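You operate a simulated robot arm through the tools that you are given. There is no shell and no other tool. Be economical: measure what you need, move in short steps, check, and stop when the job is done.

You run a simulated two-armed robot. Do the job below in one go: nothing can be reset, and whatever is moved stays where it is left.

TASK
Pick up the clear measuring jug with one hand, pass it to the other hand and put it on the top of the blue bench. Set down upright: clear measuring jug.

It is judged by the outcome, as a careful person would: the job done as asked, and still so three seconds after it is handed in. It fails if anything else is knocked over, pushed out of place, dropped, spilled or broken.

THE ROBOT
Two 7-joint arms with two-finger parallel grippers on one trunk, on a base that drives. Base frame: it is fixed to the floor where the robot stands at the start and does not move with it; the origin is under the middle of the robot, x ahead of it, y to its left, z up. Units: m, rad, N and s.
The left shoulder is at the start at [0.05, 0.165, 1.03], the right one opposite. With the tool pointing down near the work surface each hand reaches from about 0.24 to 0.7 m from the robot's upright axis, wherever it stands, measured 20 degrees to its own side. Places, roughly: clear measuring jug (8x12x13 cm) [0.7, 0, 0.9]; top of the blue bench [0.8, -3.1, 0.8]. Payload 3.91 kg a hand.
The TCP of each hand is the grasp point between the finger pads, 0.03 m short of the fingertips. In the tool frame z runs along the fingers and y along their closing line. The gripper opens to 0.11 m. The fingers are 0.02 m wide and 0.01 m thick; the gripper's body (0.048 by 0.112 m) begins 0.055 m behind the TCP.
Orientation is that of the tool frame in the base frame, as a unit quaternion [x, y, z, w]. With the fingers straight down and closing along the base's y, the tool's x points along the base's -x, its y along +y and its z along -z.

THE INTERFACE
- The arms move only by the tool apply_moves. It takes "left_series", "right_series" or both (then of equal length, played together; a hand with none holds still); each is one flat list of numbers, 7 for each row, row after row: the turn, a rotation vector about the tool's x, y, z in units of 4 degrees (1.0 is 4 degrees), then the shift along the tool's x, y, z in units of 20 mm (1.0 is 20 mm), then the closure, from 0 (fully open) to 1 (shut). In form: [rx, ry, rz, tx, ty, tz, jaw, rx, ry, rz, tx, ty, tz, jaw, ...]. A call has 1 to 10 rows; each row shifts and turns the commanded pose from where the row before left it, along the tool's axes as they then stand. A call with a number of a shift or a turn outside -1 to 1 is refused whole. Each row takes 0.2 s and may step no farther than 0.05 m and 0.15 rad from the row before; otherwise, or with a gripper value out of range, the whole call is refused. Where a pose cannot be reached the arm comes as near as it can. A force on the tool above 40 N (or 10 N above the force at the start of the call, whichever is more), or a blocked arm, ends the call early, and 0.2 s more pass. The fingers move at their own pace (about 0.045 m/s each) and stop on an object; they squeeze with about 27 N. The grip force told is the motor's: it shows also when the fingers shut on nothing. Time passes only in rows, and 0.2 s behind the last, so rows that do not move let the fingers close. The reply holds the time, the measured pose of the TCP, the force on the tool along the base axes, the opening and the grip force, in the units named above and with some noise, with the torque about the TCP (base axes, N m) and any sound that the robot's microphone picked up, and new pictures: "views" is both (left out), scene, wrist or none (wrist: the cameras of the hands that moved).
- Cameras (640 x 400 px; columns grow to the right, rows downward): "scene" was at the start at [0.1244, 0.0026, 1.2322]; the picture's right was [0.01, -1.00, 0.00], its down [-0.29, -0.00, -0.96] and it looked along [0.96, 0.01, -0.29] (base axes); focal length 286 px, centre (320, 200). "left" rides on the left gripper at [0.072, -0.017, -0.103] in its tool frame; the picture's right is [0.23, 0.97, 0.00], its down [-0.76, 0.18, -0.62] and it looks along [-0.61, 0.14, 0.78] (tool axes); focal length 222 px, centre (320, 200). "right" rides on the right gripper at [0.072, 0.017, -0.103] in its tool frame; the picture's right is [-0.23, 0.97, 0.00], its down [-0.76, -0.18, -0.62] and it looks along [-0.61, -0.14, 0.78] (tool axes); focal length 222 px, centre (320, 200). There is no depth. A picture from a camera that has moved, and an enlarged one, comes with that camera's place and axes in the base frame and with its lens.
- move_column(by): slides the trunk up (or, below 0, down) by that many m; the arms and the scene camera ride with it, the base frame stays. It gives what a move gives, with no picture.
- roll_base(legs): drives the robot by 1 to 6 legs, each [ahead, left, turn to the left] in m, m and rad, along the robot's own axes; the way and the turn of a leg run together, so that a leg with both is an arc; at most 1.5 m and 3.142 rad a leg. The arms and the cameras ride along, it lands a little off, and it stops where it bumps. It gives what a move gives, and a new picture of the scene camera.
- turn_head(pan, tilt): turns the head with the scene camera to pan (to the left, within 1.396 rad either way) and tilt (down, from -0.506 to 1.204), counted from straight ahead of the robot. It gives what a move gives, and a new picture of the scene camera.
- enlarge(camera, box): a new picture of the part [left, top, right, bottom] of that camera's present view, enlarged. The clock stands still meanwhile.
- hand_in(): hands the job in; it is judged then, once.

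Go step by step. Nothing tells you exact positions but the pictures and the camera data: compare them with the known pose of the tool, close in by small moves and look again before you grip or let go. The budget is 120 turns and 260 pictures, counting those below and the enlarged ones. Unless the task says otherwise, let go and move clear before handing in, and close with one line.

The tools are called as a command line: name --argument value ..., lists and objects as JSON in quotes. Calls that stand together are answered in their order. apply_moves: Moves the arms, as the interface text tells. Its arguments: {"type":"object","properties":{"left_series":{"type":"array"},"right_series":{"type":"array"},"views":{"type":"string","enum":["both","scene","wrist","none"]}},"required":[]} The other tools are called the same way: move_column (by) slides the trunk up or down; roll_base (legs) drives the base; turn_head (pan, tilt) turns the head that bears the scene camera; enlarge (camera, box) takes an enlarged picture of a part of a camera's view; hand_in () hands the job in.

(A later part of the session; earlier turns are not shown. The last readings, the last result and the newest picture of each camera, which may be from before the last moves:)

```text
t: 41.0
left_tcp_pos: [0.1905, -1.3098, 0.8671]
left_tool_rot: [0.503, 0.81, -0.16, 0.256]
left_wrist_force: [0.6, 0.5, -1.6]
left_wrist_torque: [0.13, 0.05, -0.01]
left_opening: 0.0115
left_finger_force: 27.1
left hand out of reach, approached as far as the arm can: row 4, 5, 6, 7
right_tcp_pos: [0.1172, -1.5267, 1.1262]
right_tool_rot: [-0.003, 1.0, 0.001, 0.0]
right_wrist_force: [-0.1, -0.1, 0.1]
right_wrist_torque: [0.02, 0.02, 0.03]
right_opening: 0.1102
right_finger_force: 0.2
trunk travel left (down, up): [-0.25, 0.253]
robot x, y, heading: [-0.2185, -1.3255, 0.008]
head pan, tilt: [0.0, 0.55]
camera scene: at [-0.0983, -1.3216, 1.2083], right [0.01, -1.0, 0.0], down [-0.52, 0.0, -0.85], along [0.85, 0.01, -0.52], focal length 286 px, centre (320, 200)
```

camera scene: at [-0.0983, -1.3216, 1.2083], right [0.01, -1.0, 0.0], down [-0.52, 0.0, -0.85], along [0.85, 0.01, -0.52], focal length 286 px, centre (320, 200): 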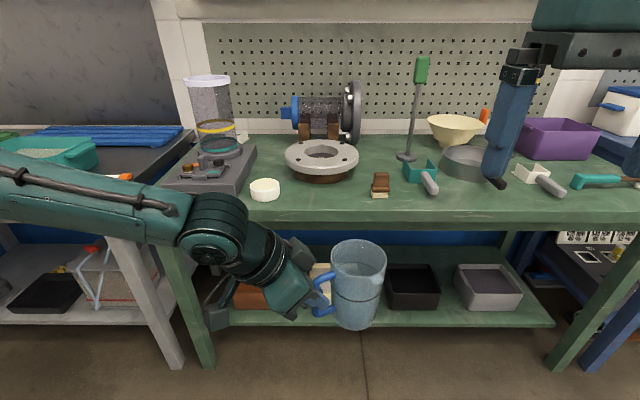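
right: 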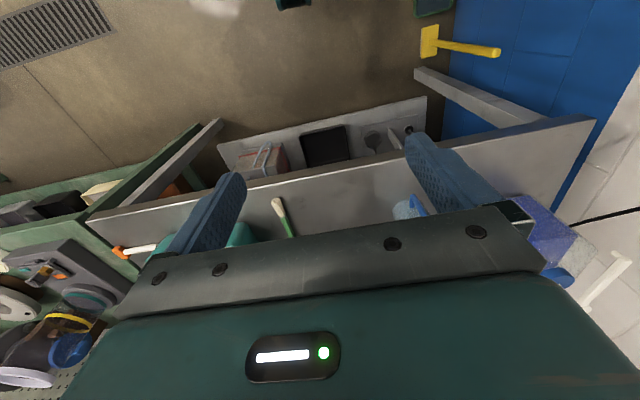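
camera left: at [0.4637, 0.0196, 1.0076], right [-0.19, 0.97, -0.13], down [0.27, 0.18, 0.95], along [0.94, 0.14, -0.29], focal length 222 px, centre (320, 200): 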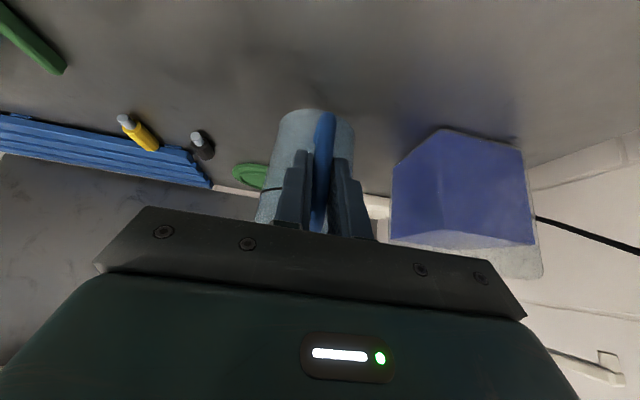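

The jug axis is at (0.219, -1.375) with the rim at z 0.91. I'll bring the open right hand to a hover above the jug, fingertips 2 cm over the rim.

apply_moves --right_series '[0, 0, 0, -0.51, 0.76, 0.83, 0, 0, 0, 0, -0.51, 0.76, 0.83, 0, 0, 0, 0, -0.51, 0.76, 0.83, 0, 0, 0, 0, -0.51, 0.76, 0.83, 0, 0, 0, 0, -0.51, 0.76, 0.83, 0, 0, 0, 0, -0.51, 0.76, 0.83, 0, 0, 0, 0, -0.51, 0.76, 0.83, 0, 0, 0, 0, -0.51, 0.76, 0.83, 0, 0, 0, 0, -0.51, 0.76, 0.83, 0, 0, 0, 0, -0.51, 0.76, 0.83, 0]' --views "both"

```text
t: 43.2
left_tcp_pos: [0.191, -1.3091, 0.867]
left_tool_rot: [0.503, 0.81, -0.161, 0.256]
left_wrist_force: [0.1, 0.0, -2.4]
left_wrist_torque: [0.1, 0.07, -0.01]
left_opening: 0.0118
left_finger_force: 27.0
right_tcp_pos: [0.2199, -1.3723, 0.9601]
right_tool_rot: [-0.003, 1.0, 0.001, 0.0]
right_wrist_force: [-0.2, 0.2, 0.6]
right_wrist_torque: [0.03, 0.0, 0.01]
right_opening: 0.11
right_finger_force: 0.1
trunk travel left (down, up): [-0.25, 0.253]
robot x, y, heading: [-0.2236, -1.3234, 0.004]
head pan, tilt: [0.0, 0.55]
camera scene: at [-0.0982, -1.3215, 1.2083], right [0.01, -1.0, 0.0], down [-0.52, 0.0, -0.85], along [0.85, 0.01, -0.52], focal length 286 px, centre (320, 200)
camera right: at [0.1461, -1.3565, 1.0633], right [0.22, 0.98, 0.0], down [0.76, -0.17, 0.62], along [0.61, -0.14, -0.78], focal length 222 px, centre (320, 200)
```

scene: 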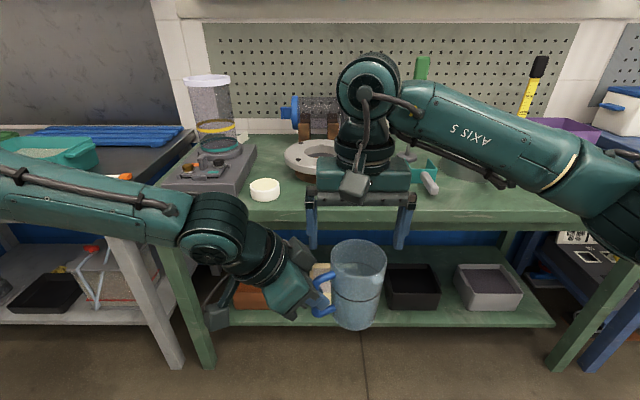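
right: 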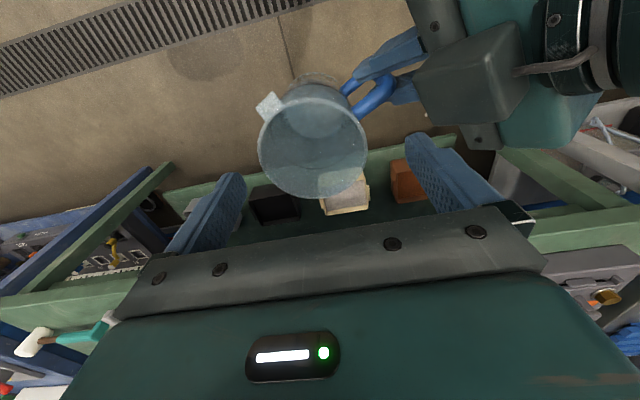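

The right hand reaches. The jug axis is about (0.212, -1.375), with the spout at about 220° and the handle at about 112°. I'll yaw -15° so the fingers clear both, centre, and come down partway.

apply_moves --right_series '[0, 0, 0, 0.4, -0.13, 0, 0, 0, 0, 0.94, 0, 0, 0, 0, 0, 0, 0.94, 0, 0, 0, 0, 0, 0, 0.94, 0, 0, 0, 0, 0, 0, 0.94, 0, 0, 0, 0]' --views "both"

enlarge --camera "right" --box '[160, 60, 480, 260]'

```text
t: 44.4
left_tcp_pos: [0.1895, -1.31, 0.8671]
left_tool_rot: [0.502, 0.81, -0.161, 0.255]
left_wrist_force: [0.1, 0.5, -1.9]
left_wrist_torque: [0.12, 0.06, -0.01]
left_opening: 0.0114
left_finger_force: 26.8
right_tcp_pos: [0.2116, -1.3749, 0.9603]
right_tool_rot: [0.129, 0.992, 0.0, 0.001]
right_wrist_force: [0.1, 0.1, -0.1]
right_wrist_torque: [0.0, -0.02, 0.0]
right_opening: 0.1099
right_finger_force: 0.1
trunk travel left (down, up): [-0.25, 0.253]
robot x, y, heading: [-0.2172, -1.3234, 0.007]
head pan, tilt: [0.0, 0.55]
camera scene: at [-0.0983, -1.3216, 1.2083], right [0.01, -1.0, 0.0], down [-0.52, 0.0, -0.85], along [0.85, 0.01, -0.52], focal length 286 px, centre (320, 200)
camera right: at [0.1451, -1.3407, 1.0636], right [0.47, 0.88, 0.0], down [0.69, -0.37, 0.62], along [0.55, -0.29, -0.78], focal length 222 px, centre (320, 200)
```

scene: 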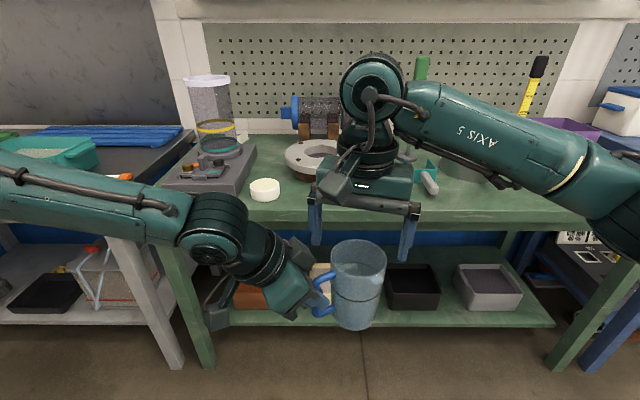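
right: 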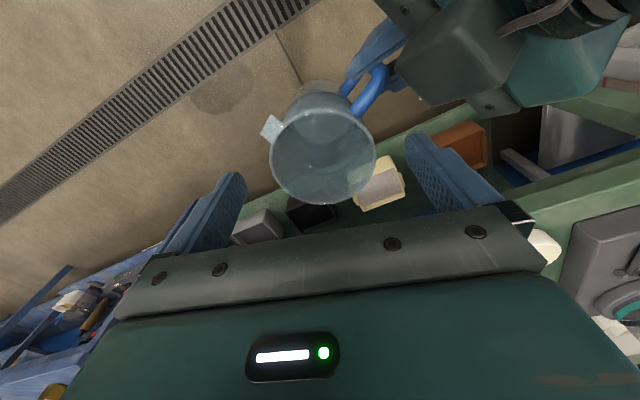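

```text
2.00 times, centred on (320, 160) of right
camera zoom: at [0.1451, -1.3407, 1.0636], right [0.47, 0.88, 0.0], down [0.69, -0.37, 0.62], along [0.55, -0.29, -0.78], focal length 444 px, centre (320, 280)
```

zoom: 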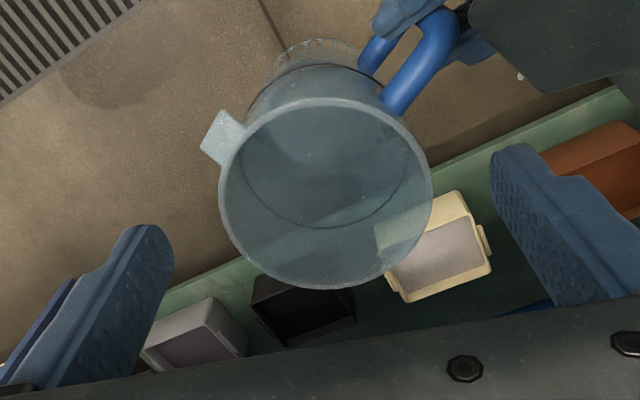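

The jug is centred laterally, and the left finger has about 5 mm to the spout. I'll yaw back 5° for margin and then come down 4 cm and check.

apply_moves --right_series '[0, 0, -0.62, 0, 0.05, 0, 0, 0, 0, -0.62, 0, 0, 0, 0, 0, 0, 0, 0, 0, 0.67, 0, 0, 0, 0, 0, 0, 0.67, 0, 0, 0, 0, 0, 0, 0.67, 0]' --views "both"

enlarge --camera "right" --box '[160, 60, 480, 260]'

enlarge --camera "scene" --box '[220, 150, 460, 340]'

```text
t: 45.6
left_tcp_pos: [0.1903, -1.3103, 0.8672]
left_tool_rot: [0.502, 0.811, -0.161, 0.255]
left_wrist_force: [-0.2, 0.3, -1.9]
left_wrist_torque: [0.15, 0.03, 0.01]
left_opening: 0.0119
left_finger_force: 27.3
right_tcp_pos: [0.2108, -1.3754, 0.9197]
right_tool_rot: [0.084, 0.996, 0.002, 0.0]
right_wrist_force: [-0.4, -1.0, -0.5]
right_wrist_torque: [0.02, -0.01, 0.01]
right_opening: 0.1101
right_finger_force: 0.0
trunk travel left (down, up): [-0.25, 0.253]
robot x, y, heading: [-0.2177, -1.3271, 0.005]
head pan, tilt: [0.0, 0.55]
camera scene: at [-0.0983, -1.3216, 1.2083], right [0.01, -1.0, 0.0], down [-0.52, 0.0, -0.85], along [0.85, 0.01, -0.52], focal length 286 px, centre (320, 200)
camera right: at [0.1422, -1.3462, 1.0242], right [0.39, 0.92, 0.0], down [0.72, -0.31, 0.62], along [0.57, -0.24, -0.78], focal length 222 px, centre (320, 200)
```

scene: 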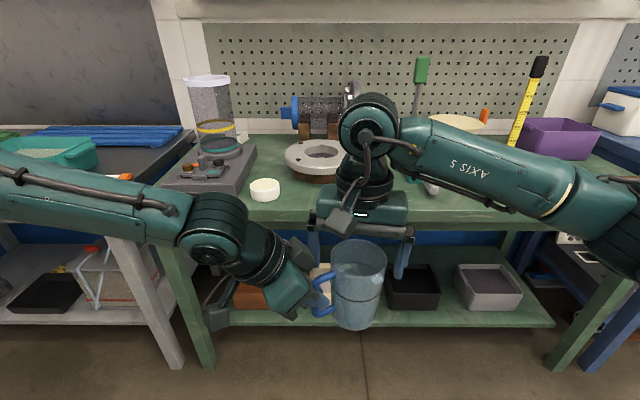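
right: 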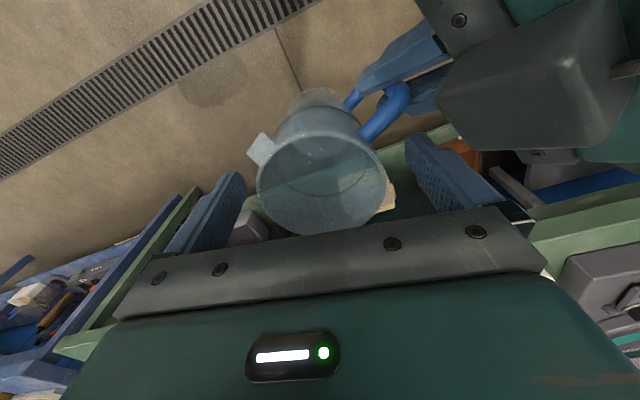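

```text
2.00 times, centred on (320, 160) of right
camera zoom: at [0.1422, -1.3462, 1.0242], right [0.39, 0.92, 0.0], down [0.72, -0.31, 0.62], along [0.57, -0.24, -0.78], focal length 444 px, centre (320, 280)
```

zoom: 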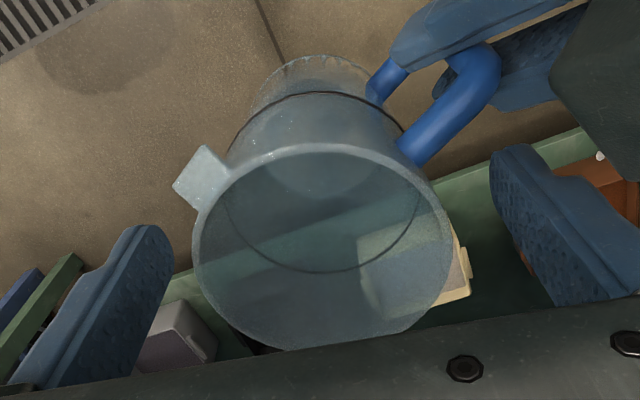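

```text
2.11 times, centred on (340, 245) of scene
camera zoom: at [-0.0983, -1.3216, 1.2083], right [0.01, -1.0, 0.0], down [-0.52, 0.0, -0.85], along [0.85, 0.01, -0.52], focal length 603 px, centre (278, 105)
```

zoom: 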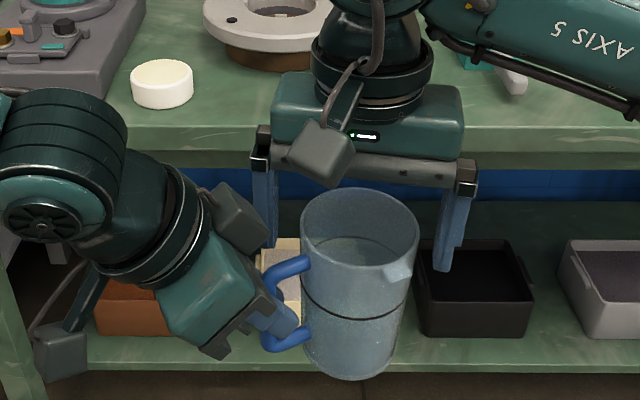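

Everything lines up: the jug is centred and the handle and left hand are clear. I'll lower 3.8 cm more.

apply_moves --right_series '[0, 0, 0, -0.15, 0, 0.4, 0, 0, 0, 0, 0, 0, 0.5, 0, 0, 0, 0, 0, 0, 0.5, 0, 0, 0, 0, 0, 0, 0.5, 0]' --views "both"

enlarge --camera "scene" --box '[220, 150, 460, 340]'

```text
t: 46.6
left_tcp_pos: [0.1894, -1.3094, 0.8665]
left_tool_rot: [0.502, 0.811, -0.16, 0.255]
left_wrist_force: [0.4, 0.1, -1.9]
left_wrist_torque: [0.15, 0.13, -0.02]
left_opening: 0.0117
left_finger_force: 26.8
right_tcp_pos: [0.2124, -1.3737, 0.8829]
right_tool_rot: [0.084, 0.996, 0.001, 0.0]
right_wrist_force: [0.4, -0.2, 0.8]
right_wrist_torque: [0.0, 0.02, -0.06]
right_opening: 0.1102
right_finger_force: 0.1
trunk travel left (down, up): [-0.25, 0.253]
robot x, y, heading: [-0.2209, -1.322, 0.011]
head pan, tilt: [0.0, 0.55]
camera scene: at [-0.0983, -1.3216, 1.2083], right [0.01, -1.0, 0.0], down [-0.52, 0.0, -0.85], along [0.85, 0.01, -0.52], focal length 286 px, centre (320, 200)
camera right: at [0.1441, -1.3464, 0.9863], right [0.39, 0.92, 0.0], down [0.72, -0.31, 0.62], along [0.57, -0.24, -0.78], focal length 222 px, centre (320, 200)
```

scene: 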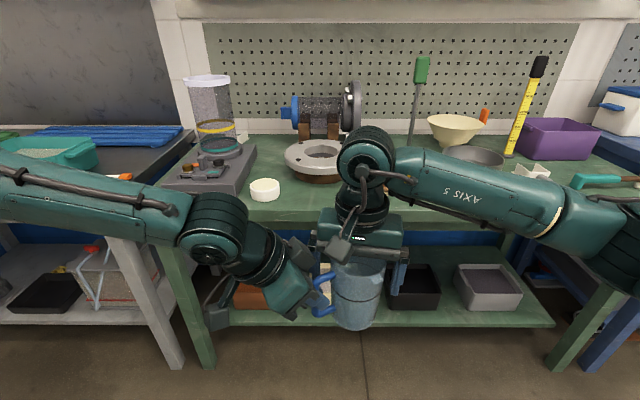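
right: 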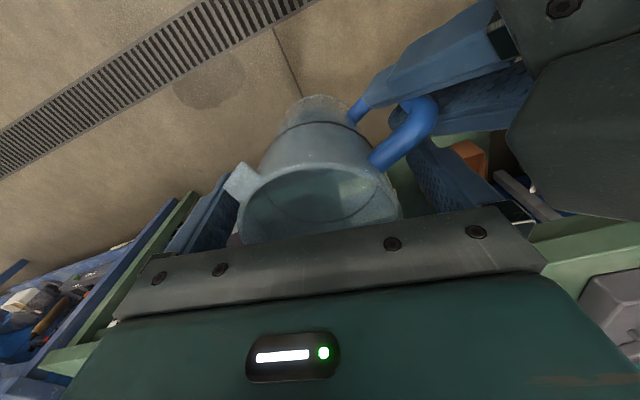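

```text
2.11 times, centred on (340, 245) of scene
camera zoom: at [-0.0983, -1.3216, 1.2083], right [0.01, -1.0, 0.0], down [-0.52, 0.0, -0.85], along [0.85, 0.01, -0.52], focal length 603 px, centre (278, 105)
```

zoom: 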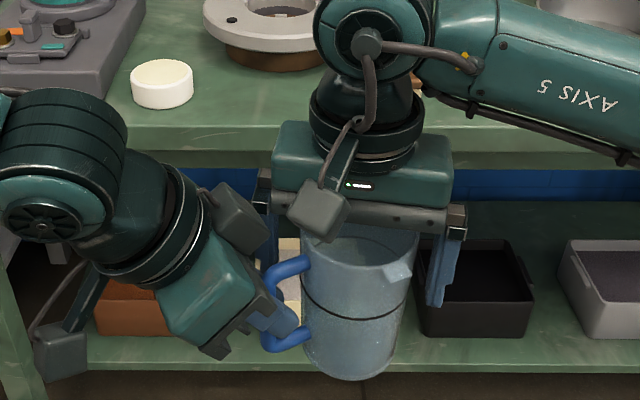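

The fingers straddle the jug body with clearance all round. I'll close the right hand while the left still holds.

apply_moves --right_series '[0, 0, 0, 0, 0, 0, 0.2, 0, 0, 0, 0, 0, 0, 0.4, 0, 0, 0, 0, 0, 0, 0.7, 0, 0, 0, 0, 0, 0, 1, 0, 0, 0, 0, 0, 0, 1, 0, 0, 0, 0, 0, 0, 1]' --views "both"

```text
t: 48.0
left_tcp_pos: [0.1913, -1.309, 0.8667]
left_tool_rot: [0.502, 0.811, -0.159, 0.255]
left_wrist_force: [1.5, 9.6, -5.3]
left_wrist_torque: [0.32, 0.04, 0.08]
left_opening: 0.0117
left_finger_force: 26.7
right_tcp_pos: [0.2123, -1.3749, 0.8818]
right_tool_rot: [0.084, 0.996, 0.0, 0.0]
right_wrist_force: [-1.6, -9.9, 2.6]
right_wrist_torque: [-0.05, 0.1, 0.28]
right_opening: 0.081
right_finger_force: 27.0
trunk travel left (down, up): [-0.25, 0.253]
robot x, y, heading: [-0.2185, -1.3213, 0.008]
head pan, tilt: [0.0, 0.55]
camera scene: at [-0.0983, -1.3216, 1.2083], right [0.01, -1.0, 0.0], down [-0.52, 0.0, -0.85], along [0.85, 0.01, -0.52], focal length 286 px, centre (320, 200)
camera right: at [0.1442, -1.3469, 0.9862], right [0.39, 0.92, 0.0], down [0.72, -0.3, 0.62], along [0.57, -0.24, -0.78], focal length 222 px, centre (320, 200)
```

scene: 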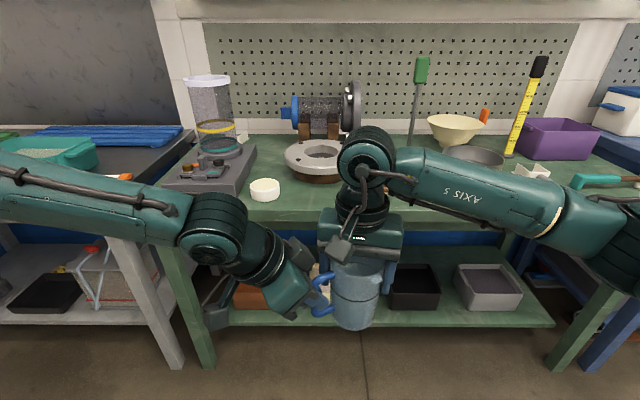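
right: 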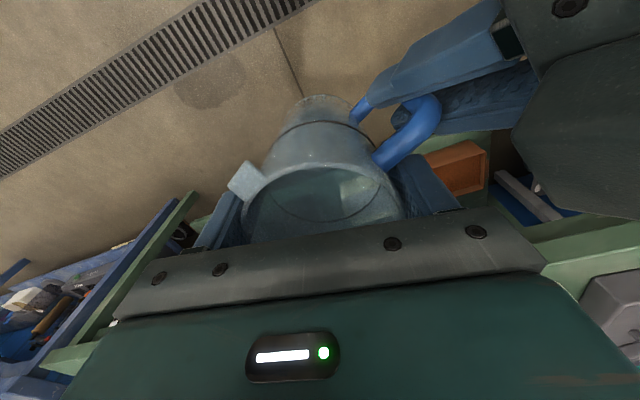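

The right hand has the body at 81 mm opening, and the two hands pull on each other with about 10 N. I'll ease that slightly, then open the left fingers only part-way.

apply_moves --left_series '[0, 0, 0, 0.07, 0.04, -0.05, 1, 0, 0, 0, 0, 0, 0, 0.9, 0, 0, 0, 0, 0, 0, 0.8, 0, 0, 0, 0, 0, 0, 0.75, 0, 0, 0, 0, 0, 0, 0.75]' --views "both"

enlarge --camera "right" --box '[220, 60, 540, 260]'

```text
t: 49.2
left_tcp_pos: [0.19, -1.3073, 0.8672]
left_tool_rot: [0.502, 0.811, -0.159, 0.256]
left_wrist_force: [0.6, 0.1, 0.0]
left_wrist_torque: [0.03, 0.0, 0.0]
left_opening: 0.0276
left_finger_force: 0.1
right_tcp_pos: [0.2124, -1.3747, 0.8831]
right_tool_rot: [0.084, 0.996, 0.001, 0.001]
right_wrist_force: [0.1, -0.2, 0.9]
right_wrist_torque: [-0.03, -0.01, 0.02]
right_opening: 0.0807
right_finger_force: 26.8
trunk travel left (down, up): [-0.25, 0.253]
robot x, y, heading: [-0.2149, -1.3188, 0.007]
head pan, tilt: [0.0, 0.55]
camera scene: at [-0.0983, -1.3216, 1.2083], right [0.01, -1.0, 0.0], down [-0.52, 0.0, -0.85], along [0.85, 0.01, -0.52], focal length 286 px, centre (320, 200)
camera left: at [0.1205, -1.2086, 0.9094], right [0.79, 0.6, -0.13], down [0.28, -0.16, 0.95], along [0.55, -0.78, -0.29], focal length 222 px, centre (320, 200)
```

scene: 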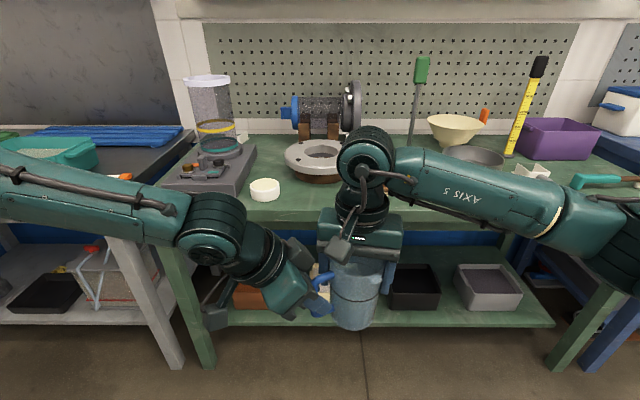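
left: 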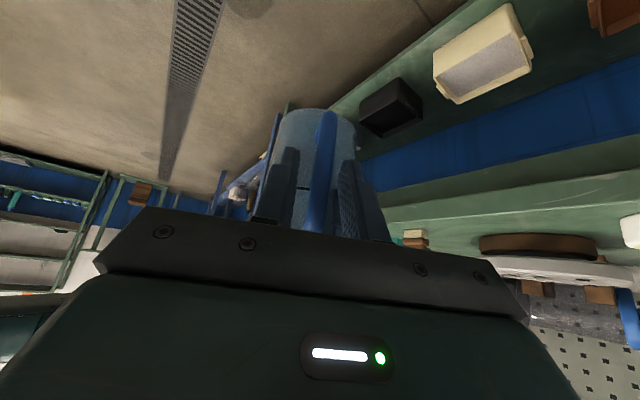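

```text
2.00 times, centred on (380, 160) of right
camera zoom: at [0.1441, -1.3464, 0.9863], right [0.39, 0.92, 0.0], down [0.72, -0.31, 0.62], along [0.57, -0.24, -0.78], focal length 444 px, centre (200, 280)
```

zoom: 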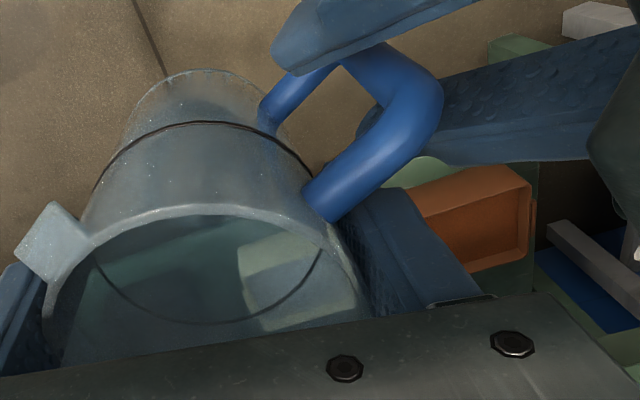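

The left fingers are clear of the handle on both sides, so I'll withdraw the left hand along its own axis.

apply_moves --left_series '[0, 0, 0, 0, 0, -0.4, 0.75, 0, 0, 0, 0, 0, -0.5, 0.75, 0, 0, 0, 0, 0, -0.6, 0.75, 0, 0, 0, 0, 0, -0.8, 0.75, 0, 0, 0, 0, 0, -0.8, 0.75, 0, 0, 0, 0, 0, -0.9, 0.75, 0, 0, 0, 0, 0, -0.9, 0.75]' --views "scene"

```text
t: 50.8
left_tcp_pos: [0.1638, -1.2557, 0.9481]
left_tool_rot: [0.503, 0.81, -0.16, 0.255]
left_wrist_force: [-0.3, 0.6, -0.4]
left_wrist_torque: [0.02, -0.02, -0.03]
left_opening: 0.0276
left_finger_force: 0.0
right_tcp_pos: [0.2124, -1.3752, 0.8826]
right_tool_rot: [0.084, 0.996, 0.001, 0.0]
right_wrist_force: [0.0, 0.4, 0.9]
right_wrist_torque: [0.02, 0.04, -0.04]
right_opening: 0.081
right_finger_force: 26.7
trunk travel left (down, up): [-0.25, 0.253]
robot x, y, heading: [-0.216, -1.3216, 0.011]
head pan, tilt: [0.0, 0.55]
camera scene: at [-0.0984, -1.3215, 1.2083], right [0.01, -1.0, 0.0], down [-0.52, 0.0, -0.85], along [0.85, 0.01, -0.52], focal length 286 px, centre (320, 200)
```

scene: 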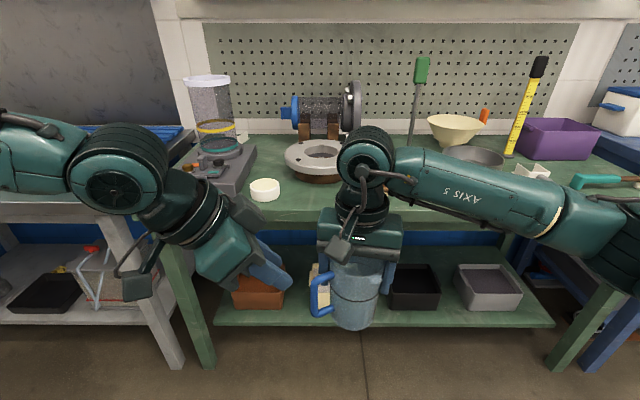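

The handover is done and the right hand holds the jug securely. I'll move the left hand away, raise the trunk, and drive right toward the blue bench.

apply_moves --left_series '[0, 0, 0, 0.43, 0.38, -0.74, 0.75, 0, 0, 0, 0.43, 0.38, -0.74, 0.75, 0, 0, 0, 0.43, 0.38, -0.74, 0.75, 0, 0, 0, 0.43, 0.38, -0.74, 0.75, 0, 0, 0, 0.43, 0.38, -0.74, 0.75, 0, 0, 0, 0.43, 0.38, -0.74, 0.75, 0, 0, 0, 0.43, 0.38, -0.74, 0.75]' --views "none"

move_column --by 0.14

roll_base --legs '[[0, -1.4, 0]]'

```text
t: 52.4
left_tcp_pos: [0.1634, -1.1343, 0.9974]
left_tool_rot: [0.503, 0.81, -0.16, 0.255]
left_wrist_force: [0.7, -0.8, 0.2]
left_wrist_torque: [0.01, 0.09, -0.04]
left_opening: 0.0276
left_finger_force: 0.0
right_tcp_pos: [0.2127, -1.3738, 0.8834]
right_tool_rot: [0.084, 0.996, 0.001, 0.0]
right_wrist_force: [-0.5, -0.3, 1.1]
right_wrist_torque: [0.01, 0.05, 0.0]
right_opening: 0.0809
right_finger_force: 26.8
trunk travel left (down, up): [-0.25, 0.253]
robot x, y, heading: [-0.2214, -1.3269, 0.005]
head pan, tilt: [0.0, 0.55]
```

```text
t: 54.1
left_tcp_pos: [0.1646, -1.1348, 1.1377]
left_tool_rot: [0.502, 0.811, -0.159, 0.256]
left_wrist_force: [0.1, -0.4, -0.1]
left_wrist_torque: [0.0, 0.03, -0.02]
left_opening: 0.0277
left_finger_force: 0.0
right_tcp_pos: [0.2132, -1.3743, 1.0226]
right_tool_rot: [0.084, 0.996, 0.001, 0.0]
right_wrist_force: [0.6, 0.3, -1.5]
right_wrist_torque: [0.01, 0.02, 0.02]
right_opening: 0.0808
right_finger_force: 26.9
trunk travel left (down, up): [-0.39, 0.113]
robot x, y, heading: [-0.2191, -1.3297, 0.004]
head pan, tilt: [0.0, 0.55]
```

```text
t: 66.7
left_tcp_pos: [0.1813, -2.5504, 1.1374]
left_tool_rot: [0.497, 0.813, -0.158, 0.257]
left_wrist_force: [0.6, 0.5, -0.7]
left_wrist_torque: [0.0, 0.01, 0.01]
left_opening: 0.0274
left_finger_force: 0.1
right_tcp_pos: [0.2317, -2.7868, 1.023]
right_tool_rot: [0.079, 0.997, 0.001, 0.0]
right_wrist_force: [-0.1, -0.4, -1.9]
right_wrist_torque: [0.0, 0.0, -0.02]
right_opening: 0.0808
right_finger_force: 27.0
trunk travel left (down, up): [-0.39, 0.113]
robot x, y, heading: [-0.2006, -2.7411, 0.022]
head pan, tilt: [0.0, 0.55]
camera scene: at [-0.0797, -2.7392, 1.3483], right [0.02, -1.0, 0.0], down [-0.52, -0.01, -0.85], along [0.85, 0.02, -0.52], focal length 286 px, centre (320, 200)
```

scene: 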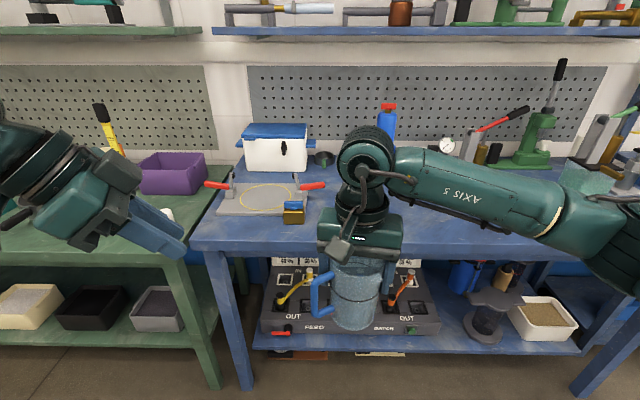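

The blue bench is ahead, with its front edge near x 0.51. Its middle and right part look clear, so I'll look at it with the wrist and scene cameras.

roll_base --legs '[[0, -0.2, -0.02]]'

enlarge --camera "right" --box '[0, 0, 640, 400]'

enlarge --camera "scene" --box '[180, 120, 500, 320]'

```text
t: 69.1
left_tcp_pos: [0.1857, -2.758, 1.1379]
left_tool_rot: [0.504, 0.81, -0.159, 0.255]
left_wrist_force: [-0.2, -0.2, -0.6]
left_wrist_torque: [0.02, 0.0, 0.03]
left_opening: 0.0276
left_finger_force: 0.0
right_tcp_pos: [0.2332, -2.998, 1.0233]
right_tool_rot: [0.087, 0.996, 0.001, 0.0]
right_wrist_force: [-0.9, 1.2, -2.2]
right_wrist_torque: [0.02, 0.02, 0.01]
right_opening: 0.0807
right_finger_force: 26.7
trunk travel left (down, up): [-0.39, 0.113]
robot x, y, heading: [-0.1974, -2.9474, -0.001]
head pan, tilt: [0.0, 0.55]
camera scene: at [-0.0776, -2.9437, 1.3483], right [0.0, -1.0, 0.0], down [-0.52, 0.0, -0.85], along [0.85, 0.0, -0.52], focal length 286 px, centre (320, 200)
```

scene: 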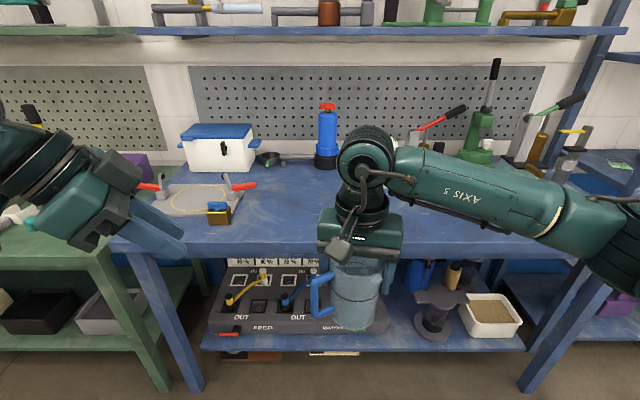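

```text
1.00 times, centred on (320, 200) of right (not enlarged: the box is as wide or as high as the picture)
camera zoom: at [0.1647, -2.9697, 1.1263], right [0.39, 0.92, 0.0], down [0.72, -0.31, 0.62], along [0.57, -0.24, -0.78], focal length 222 px, centre (320, 200)
```

zoom: 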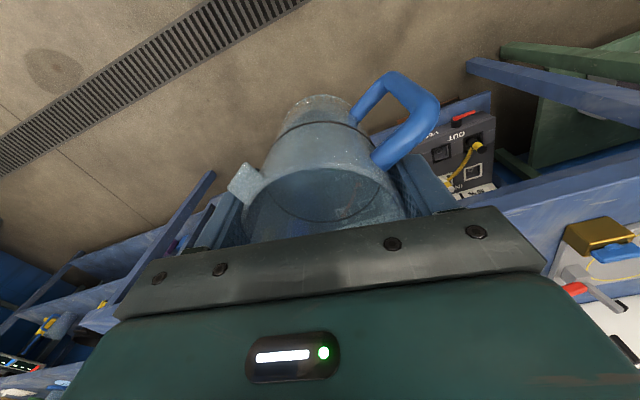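

```text
2.00 times, centred on (340, 220) of scene
camera zoom: at [-0.0776, -2.9437, 1.3483], right [0.0, -1.0, 0.0], down [-0.52, 0.0, -0.85], along [0.85, 0.0, -0.52], focal length 573 px, centre (280, 160)
```

zoom: 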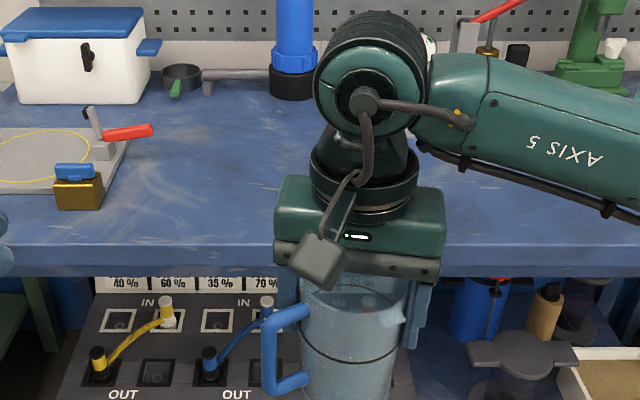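

The area x 0.56–1.0, y -2.75 to -3.1 is empty, and the edge is near x 0.53. I'll aim for about (0.66, -3.0). The jug bottom is at about z 0.92, so I'll drive ahead 0.27 m.

roll_base --legs '[[0.27, 0, 0]]'

apply_moves --right_series '[0, 0, 0, -0.9, 0.1, 0, 1, 0, 0, 0, -0.9, 0.1, 0, 1, 0, 0, 0, -0.9, 0.1, 0, 1, 0, 0, 0, -0.9, 0.1, 0.3, 1, 0, 0, 0, -0.9, 0.1, 0.3, 1]' --views "both"

```text
t: 71.0
left_tcp_pos: [0.4517, -2.7543, 1.1383]
left_tool_rot: [0.503, 0.811, -0.16, 0.254]
left_wrist_force: [0.0, -1.0, 0.2]
left_wrist_torque: [0.0, 0.01, 0.0]
left_opening: 0.0277
left_finger_force: 0.1
right_tcp_pos: [0.5001, -2.994, 1.0222]
right_tool_rot: [0.084, 0.996, 0.002, -0.001]
right_wrist_force: [0.7, 0.3, -2.6]
right_wrist_torque: [0.02, 0.01, 0.01]
right_opening: 0.0807
right_finger_force: 27.3
trunk travel left (down, up): [-0.39, 0.113]
robot x, y, heading: [0.0664, -2.9414, 0.003]
head pan, tilt: [0.0, 0.55]
camera scene: at [0.1886, -2.9415, 1.3482], right [0.01, -1.0, 0.0], down [-0.52, 0.0, -0.85], along [0.85, 0.01, -0.52], focal length 286 px, centre (320, 200)
```

scene: 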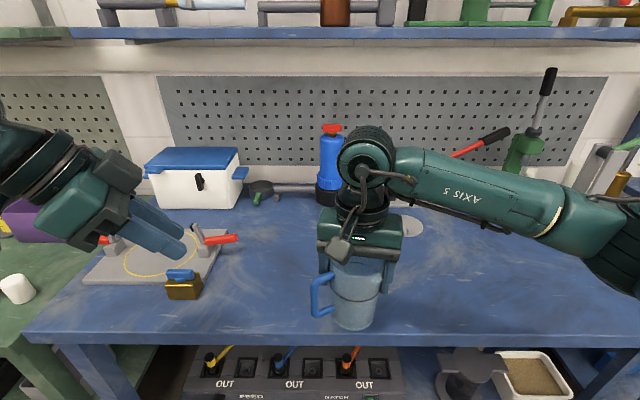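

```text
t: 72.2
left_tcp_pos: [0.4507, -2.7558, 1.1373]
left_tool_rot: [0.502, 0.811, -0.159, 0.256]
left_wrist_force: [-0.3, -0.4, -0.7]
left_wrist_torque: [0.0, 0.0, 0.01]
left_opening: 0.0272
left_finger_force: 0.0
right_tcp_pos: [0.5918, -2.9986, 1.0109]
right_tool_rot: [0.084, 0.996, 0.001, -0.001]
right_wrist_force: [0.3, -0.5, -1.5]
right_wrist_torque: [0.01, 0.03, 0.05]
right_opening: 0.0806
right_finger_force: 26.9
trunk travel left (down, up): [-0.39, 0.113]
robot x, y, heading: [0.066, -2.9412, 0.006]
head pan, tilt: [0.0, 0.55]
camera scene: at [0.1882, -2.9414, 1.3482], right [0.01, -1.0, 0.0], down [-0.52, 0.0, -0.85], along [0.85, 0.01, -0.52], focal length 286 px, centre (320, 200)
camera right: at [0.5226, -2.9717, 1.1142], right [0.39, 0.92, 0.0], down [0.72, -0.3, 0.62], along [0.57, -0.24, -0.78], focal length 222 px, centre (320, 200)
```

scene: 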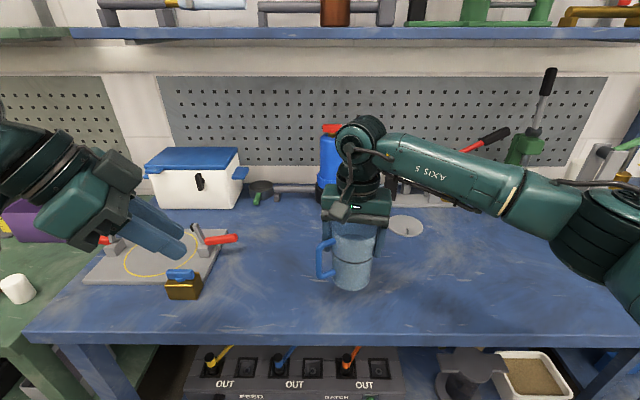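
right: 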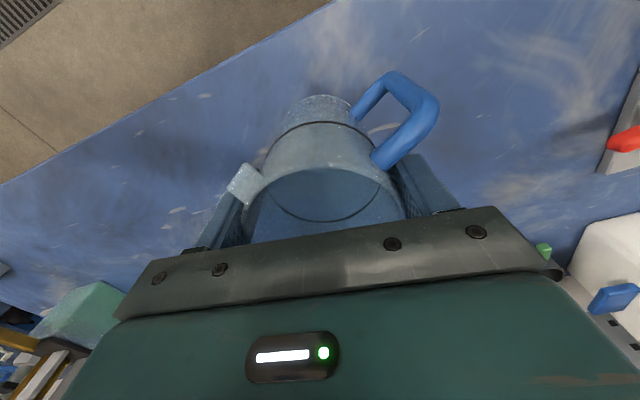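

The bench surface is clear all round. I'll go in 7 cm more while coming down 4 cm.

apply_moves --right_series '[0, 0, 0, -0.85, 0.15, 0.5, 1, 0, 0, 0, -0.85, 0.15, 0.5, 1, 0, 0, 0, -0.85, 0.15, 0.5, 1, 0, 0, 0, -0.85, 0.15, 0.5, 1]' --views "both"

enlarge --camera "scene" --box '[260, 180, 440, 320]'

```text
t: 73.2
left_tcp_pos: [0.4499, -2.7549, 1.1385]
left_tool_rot: [0.501, 0.811, -0.159, 0.257]
left_wrist_force: [-0.1, 0.5, -0.1]
left_wrist_torque: [-0.02, -0.03, -0.01]
left_opening: 0.0275
left_finger_force: 0.0
right_tcp_pos: [0.6586, -2.9988, 0.9704]
right_tool_rot: [0.084, 0.997, 0.0, 0.0]
right_wrist_force: [-0.7, 0.4, -1.8]
right_wrist_torque: [-0.02, 0.02, 0.0]
right_opening: 0.0805
right_finger_force: 26.4
trunk travel left (down, up): [-0.39, 0.113]
robot x, y, heading: [0.0682, -2.947, 0.009]
head pan, tilt: [0.0, 0.55]
camera scene: at [0.1882, -2.9413, 1.3482], right [0.01, -1.0, 0.0], down [-0.52, 0.0, -0.85], along [0.85, 0.01, -0.52], focal length 286 px, centre (320, 200)
camera right: at [0.5896, -2.9707, 1.0737], right [0.39, 0.92, 0.0], down [0.72, -0.3, 0.62], along [0.57, -0.24, -0.78], focal length 222 px, centre (320, 200)
```

scene: 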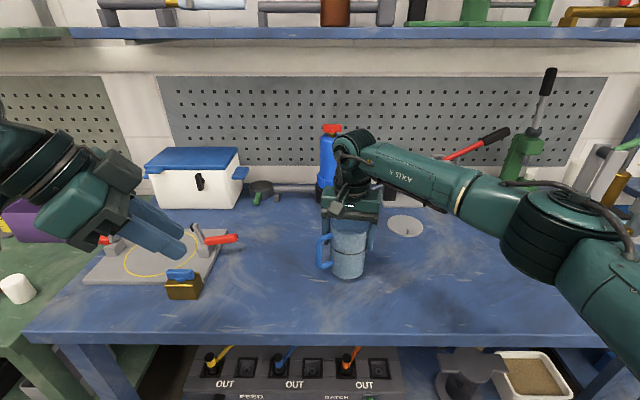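
right: 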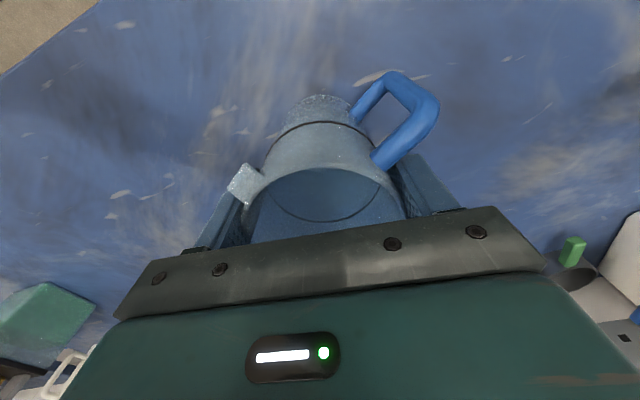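

```text
2.86 times, centred on (350, 250) of scene
camera zoom: at [0.1882, -2.9413, 1.3482], right [0.01, -1.0, 0.0], down [-0.52, 0.0, -0.85], along [0.85, 0.01, -0.52], focal length 818 px, centre (234, 57)
```

zoom: 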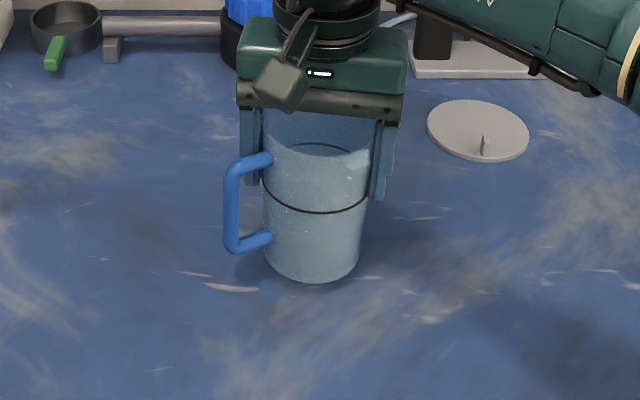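

The jug is upright above a clear spot. I'll come down 4.5 cm, then feel for the surface in small steps.

apply_moves --right_series '[0, 0, 0, 0, 0, 0.5, 1, 0, 0, 0, 0, 0, 0.5, 1, 0, 0, 0, 0, 0, 0.5, 1, 0, 0, 0, 0, 0, 0.4, 1, 0, 0, 0, 0, 0, 0.3, 1]' --views "none"

enlarge --camera "scene" --box '[260, 180, 440, 320]'

```text
t: 74.4
left_tcp_pos: [0.4478, -2.7538, 1.1386]
left_tool_rot: [0.502, 0.811, -0.158, 0.257]
left_wrist_force: [-0.7, -0.3, -0.2]
left_wrist_torque: [0.01, 0.01, 0.0]
left_opening: 0.0275
left_finger_force: 0.0
right_tcp_pos: [0.658, -2.9996, 0.9293]
right_tool_rot: [0.084, 0.996, 0.001, 0.003]
right_wrist_force: [-1.3, 0.4, 22.9]
right_wrist_torque: [-0.08, -0.1, -0.18]
right_opening: 0.079
right_finger_force: 26.7
trunk travel left (down, up): [-0.39, 0.113]
robot x, y, heading: [0.0616, -2.9438, 0.005]
head pan, tilt: [0.0, 0.55]
```

```text
2.86 times, centred on (350, 250) of scene
camera zoom: at [0.1851, -2.9413, 1.3486], right [0.01, -1.0, 0.0], down [-0.52, 0.0, -0.85], along [0.85, 0.01, -0.52], focal length 818 px, centre (234, 57)
```

zoom: 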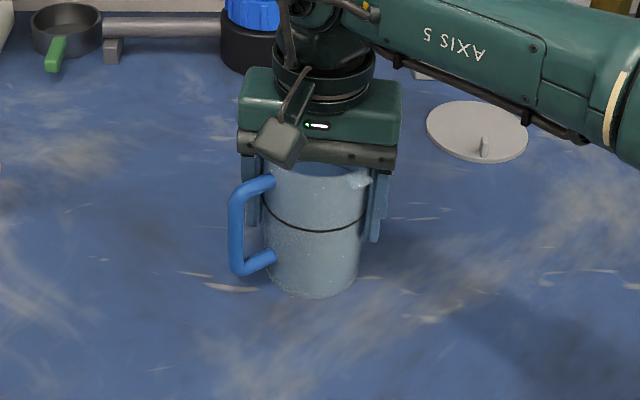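

The jug is resting on the bench with 23 N pushing up. I'll ease up slightly to relieve the load.

apply_moves --right_series '[0, 0, 0, 0, 0, -0.1, 1, 0, 0, 0, 0, 0, 0, 1]' --views "none"

```text
t: 75.0
left_tcp_pos: [0.4493, -2.7546, 1.1387]
left_tool_rot: [0.502, 0.811, -0.159, 0.257]
left_wrist_force: [-0.5, -0.2, 0.8]
left_wrist_torque: [0.01, 0.0, -0.02]
left_opening: 0.0273
left_finger_force: 0.1
right_tcp_pos: [0.6582, -2.9996, 0.9292]
right_tool_rot: [0.085, 0.996, 0.0, 0.002]
right_wrist_force: [-0.5, -2.2, 16.7]
right_wrist_torque: [-0.18, -0.47, -0.18]
right_opening: 0.0789
right_finger_force: 26.5
trunk travel left (down, up): [-0.39, 0.113]
robot x, y, heading: [0.0681, -2.9395, 0.01]
head pan, tilt: [0.0, 0.55]
```

apply_moves --right_series '[0, 0, 0, 0, 0, -0.12, 1, 0, 0, 0, 0, 0, 0, 1]' --views "both"

enlarge --camera "scene" --box '[290, 220, 410, 300]'

```text
t: 75.6
left_tcp_pos: [0.4507, -2.7541, 1.1377]
left_tool_rot: [0.502, 0.811, -0.159, 0.256]
left_wrist_force: [0.3, 0.8, 0.0]
left_wrist_torque: [0.01, 0.03, -0.01]
left_opening: 0.0277
left_finger_force: 0.0
right_tcp_pos: [0.6583, -2.9988, 0.9301]
right_tool_rot: [0.083, 0.997, 0.0, -0.002]
right_wrist_force: [-0.3, -1.0, 1.0]
right_wrist_torque: [-0.06, -0.14, -0.02]
right_opening: 0.0789
right_finger_force: 27.6
trunk travel left (down, up): [-0.39, 0.113]
robot x, y, heading: [0.0688, -2.9414, 0.004]
head pan, tilt: [0.0, 0.55]
camera scene: at [0.1876, -2.9416, 1.3481], right [0.01, -1.0, 0.0], down [-0.52, 0.0, -0.85], along [0.85, 0.01, -0.52], focal length 286 px, centre (320, 200)
camera right: at [0.5896, -2.9706, 1.0332], right [0.39, 0.92, 0.0], down [0.72, -0.3, 0.62], along [0.57, -0.24, -0.78], focal length 222 px, centre (320, 200)
```

scene: 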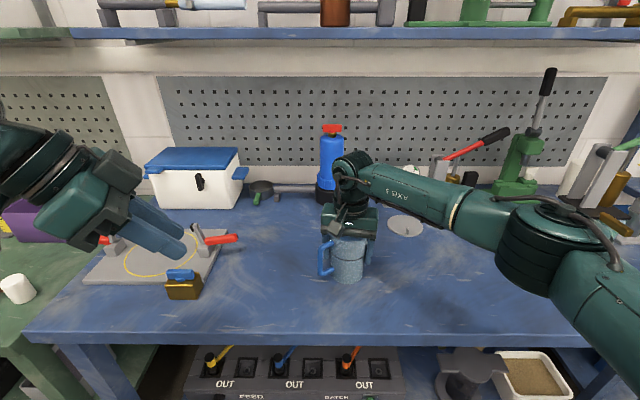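
right: 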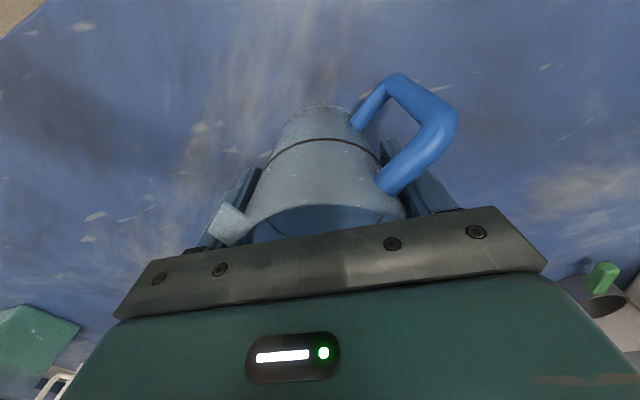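

```text
5.00 times, centred on (350, 260) of scene
camera zoom: at [0.1876, -2.9416, 1.3481], right [0.01, -1.0, 0.0], down [-0.52, 0.0, -0.85], along [0.85, 0.01, -0.52], focal length 1432 px, centre (170, -100)
```

zoom: 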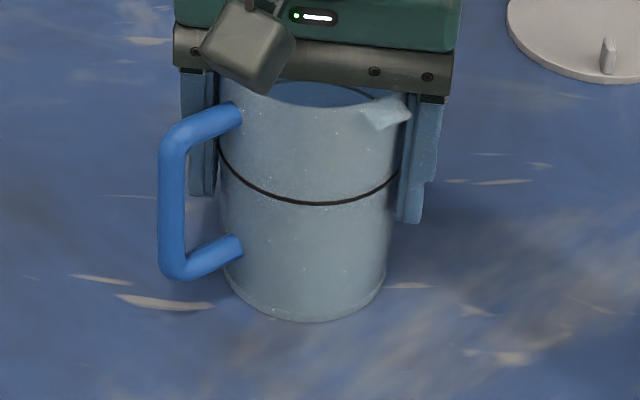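

The load is almost gone and the jug looks upright on the bench. It slid up slightly in the grip, with the rim near the palm. I'll open the right hand slowly.

apply_moves --right_series '[0, 0, 0, 0, 0, 0, 0.26, 0, 0, 0, 0, 0, 0, 0.22, 0, 0, 0, 0, 0, 0, 0.16, 0, 0, 0, 0, 0, 0, 0.08, 0, 0, 0, 0, 0, 0, 0, 0, 0, 0, 0, 0, 0, 0]' --views "both"

enlarge --camera "scene" --box '[290, 220, 410, 300]'

```text
t: 77.0
left_tcp_pos: [0.4502, -2.7546, 1.1374]
left_tool_rot: [0.503, 0.81, -0.159, 0.256]
left_wrist_force: [-0.7, -0.2, 0.0]
left_wrist_torque: [-0.05, 0.03, -0.03]
left_opening: 0.0278
left_finger_force: 0.0
right_tcp_pos: [0.6587, -2.999, 0.9306]
right_tool_rot: [0.085, 0.996, 0.0, 0.0]
right_wrist_force: [0.4, 0.4, -0.1]
right_wrist_torque: [-0.01, 0.02, 0.01]
right_opening: 0.1098
right_finger_force: 0.1
trunk travel left (down, up): [-0.39, 0.113]
robot x, y, heading: [0.0664, -2.9409, 0.012]
head pan, tilt: [0.0, 0.55]
camera scene: at [0.1878, -2.9415, 1.3483], right [0.01, -1.0, 0.0], down [-0.52, 0.0, -0.85], along [0.85, 0.01, -0.52], focal length 286 px, centre (320, 200)
camera right: at [0.5902, -2.9706, 1.0348], right [0.39, 0.92, 0.0], down [0.72, -0.3, 0.62], along [0.57, -0.24, -0.78], focal length 222 px, centre (320, 200)
```

scene: 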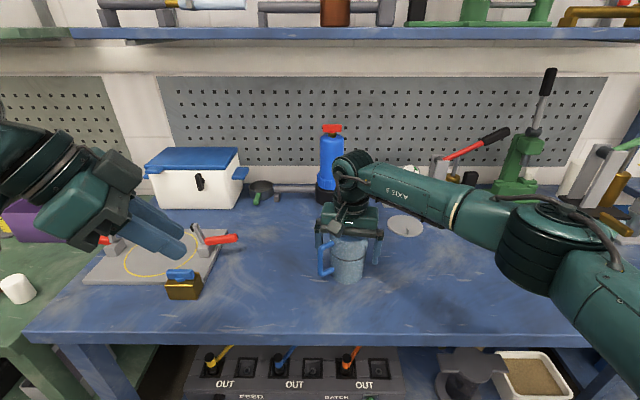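
right: 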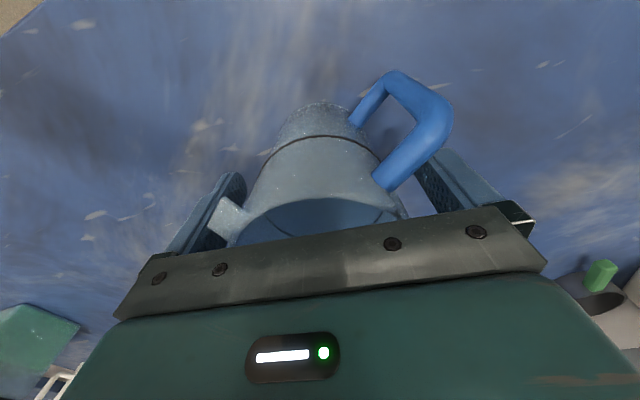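

```text
5.00 times, centred on (350, 260) of scene
camera zoom: at [0.1878, -2.9415, 1.3483], right [0.01, -1.0, 0.0], down [-0.52, 0.0, -0.85], along [0.85, 0.01, -0.52], focal length 1432 px, centre (170, -100)
```

zoom: 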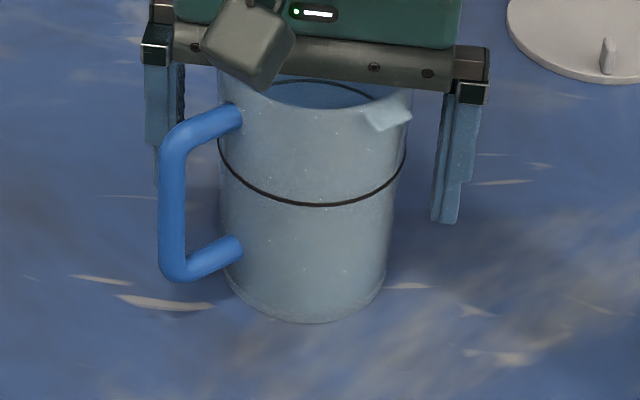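

The jug is released and stands on the bench. I'll raise the hand slowly and watch the spout and handle.

apply_moves --right_series '[0, 0, 0, 0, 0, -0.3, 0, 0, 0, 0, 0, 0, -0.3, 0, 0, 0, 0, 0, 0, -0.4, 0, 0, 0, 0, 0, 0, -0.5, 0]' --views "wrist"

enlarge --camera "scene" --box '[290, 200, 410, 300]'

```text
t: 78.0
left_tcp_pos: [0.4513, -2.755, 1.1369]
left_tool_rot: [0.502, 0.81, -0.16, 0.256]
left_wrist_force: [0.1, -0.6, 0.3]
left_wrist_torque: [-0.01, 0.03, 0.02]
left_opening: 0.0276
left_finger_force: 0.1
right_tcp_pos: [0.6577, -2.9983, 0.9617]
right_tool_rot: [0.083, 0.997, 0.0, 0.0]
right_wrist_force: [0.1, 0.0, 0.2]
right_wrist_torque: [0.0, 0.02, 0.0]
right_opening: 0.1098
right_finger_force: 0.0
trunk travel left (down, up): [-0.39, 0.113]
robot x, y, heading: [0.0685, -2.94, 0.009]
head pan, tilt: [0.0, 0.55]
camera right: at [0.5894, -2.9701, 1.0659], right [0.39, 0.92, 0.0], down [0.72, -0.3, 0.62], along [0.58, -0.24, -0.78], focal length 222 px, centre (320, 200)
```

right: 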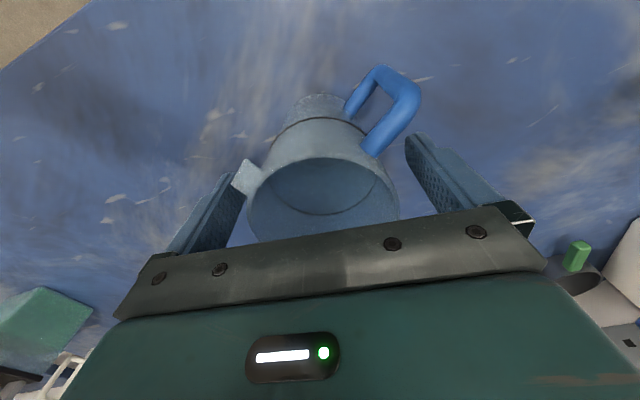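

```text
4.00 times, centred on (350, 250) of scene
camera zoom: at [0.1877, -2.9415, 1.3483], right [0.01, -1.0, 0.0], down [-0.52, 0.0, -0.85], along [0.85, 0.01, -0.52], focal length 1145 px, centre (200, 0)
```

zoom: 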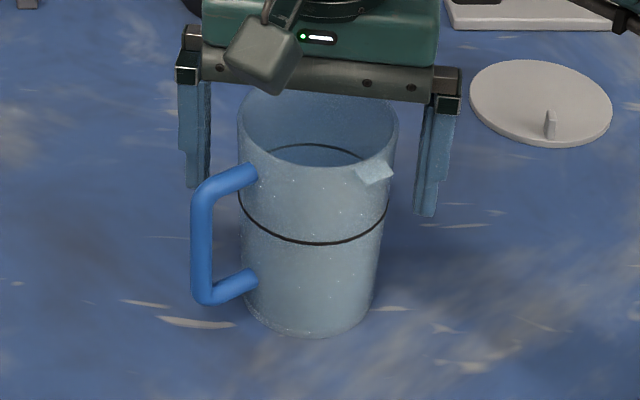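

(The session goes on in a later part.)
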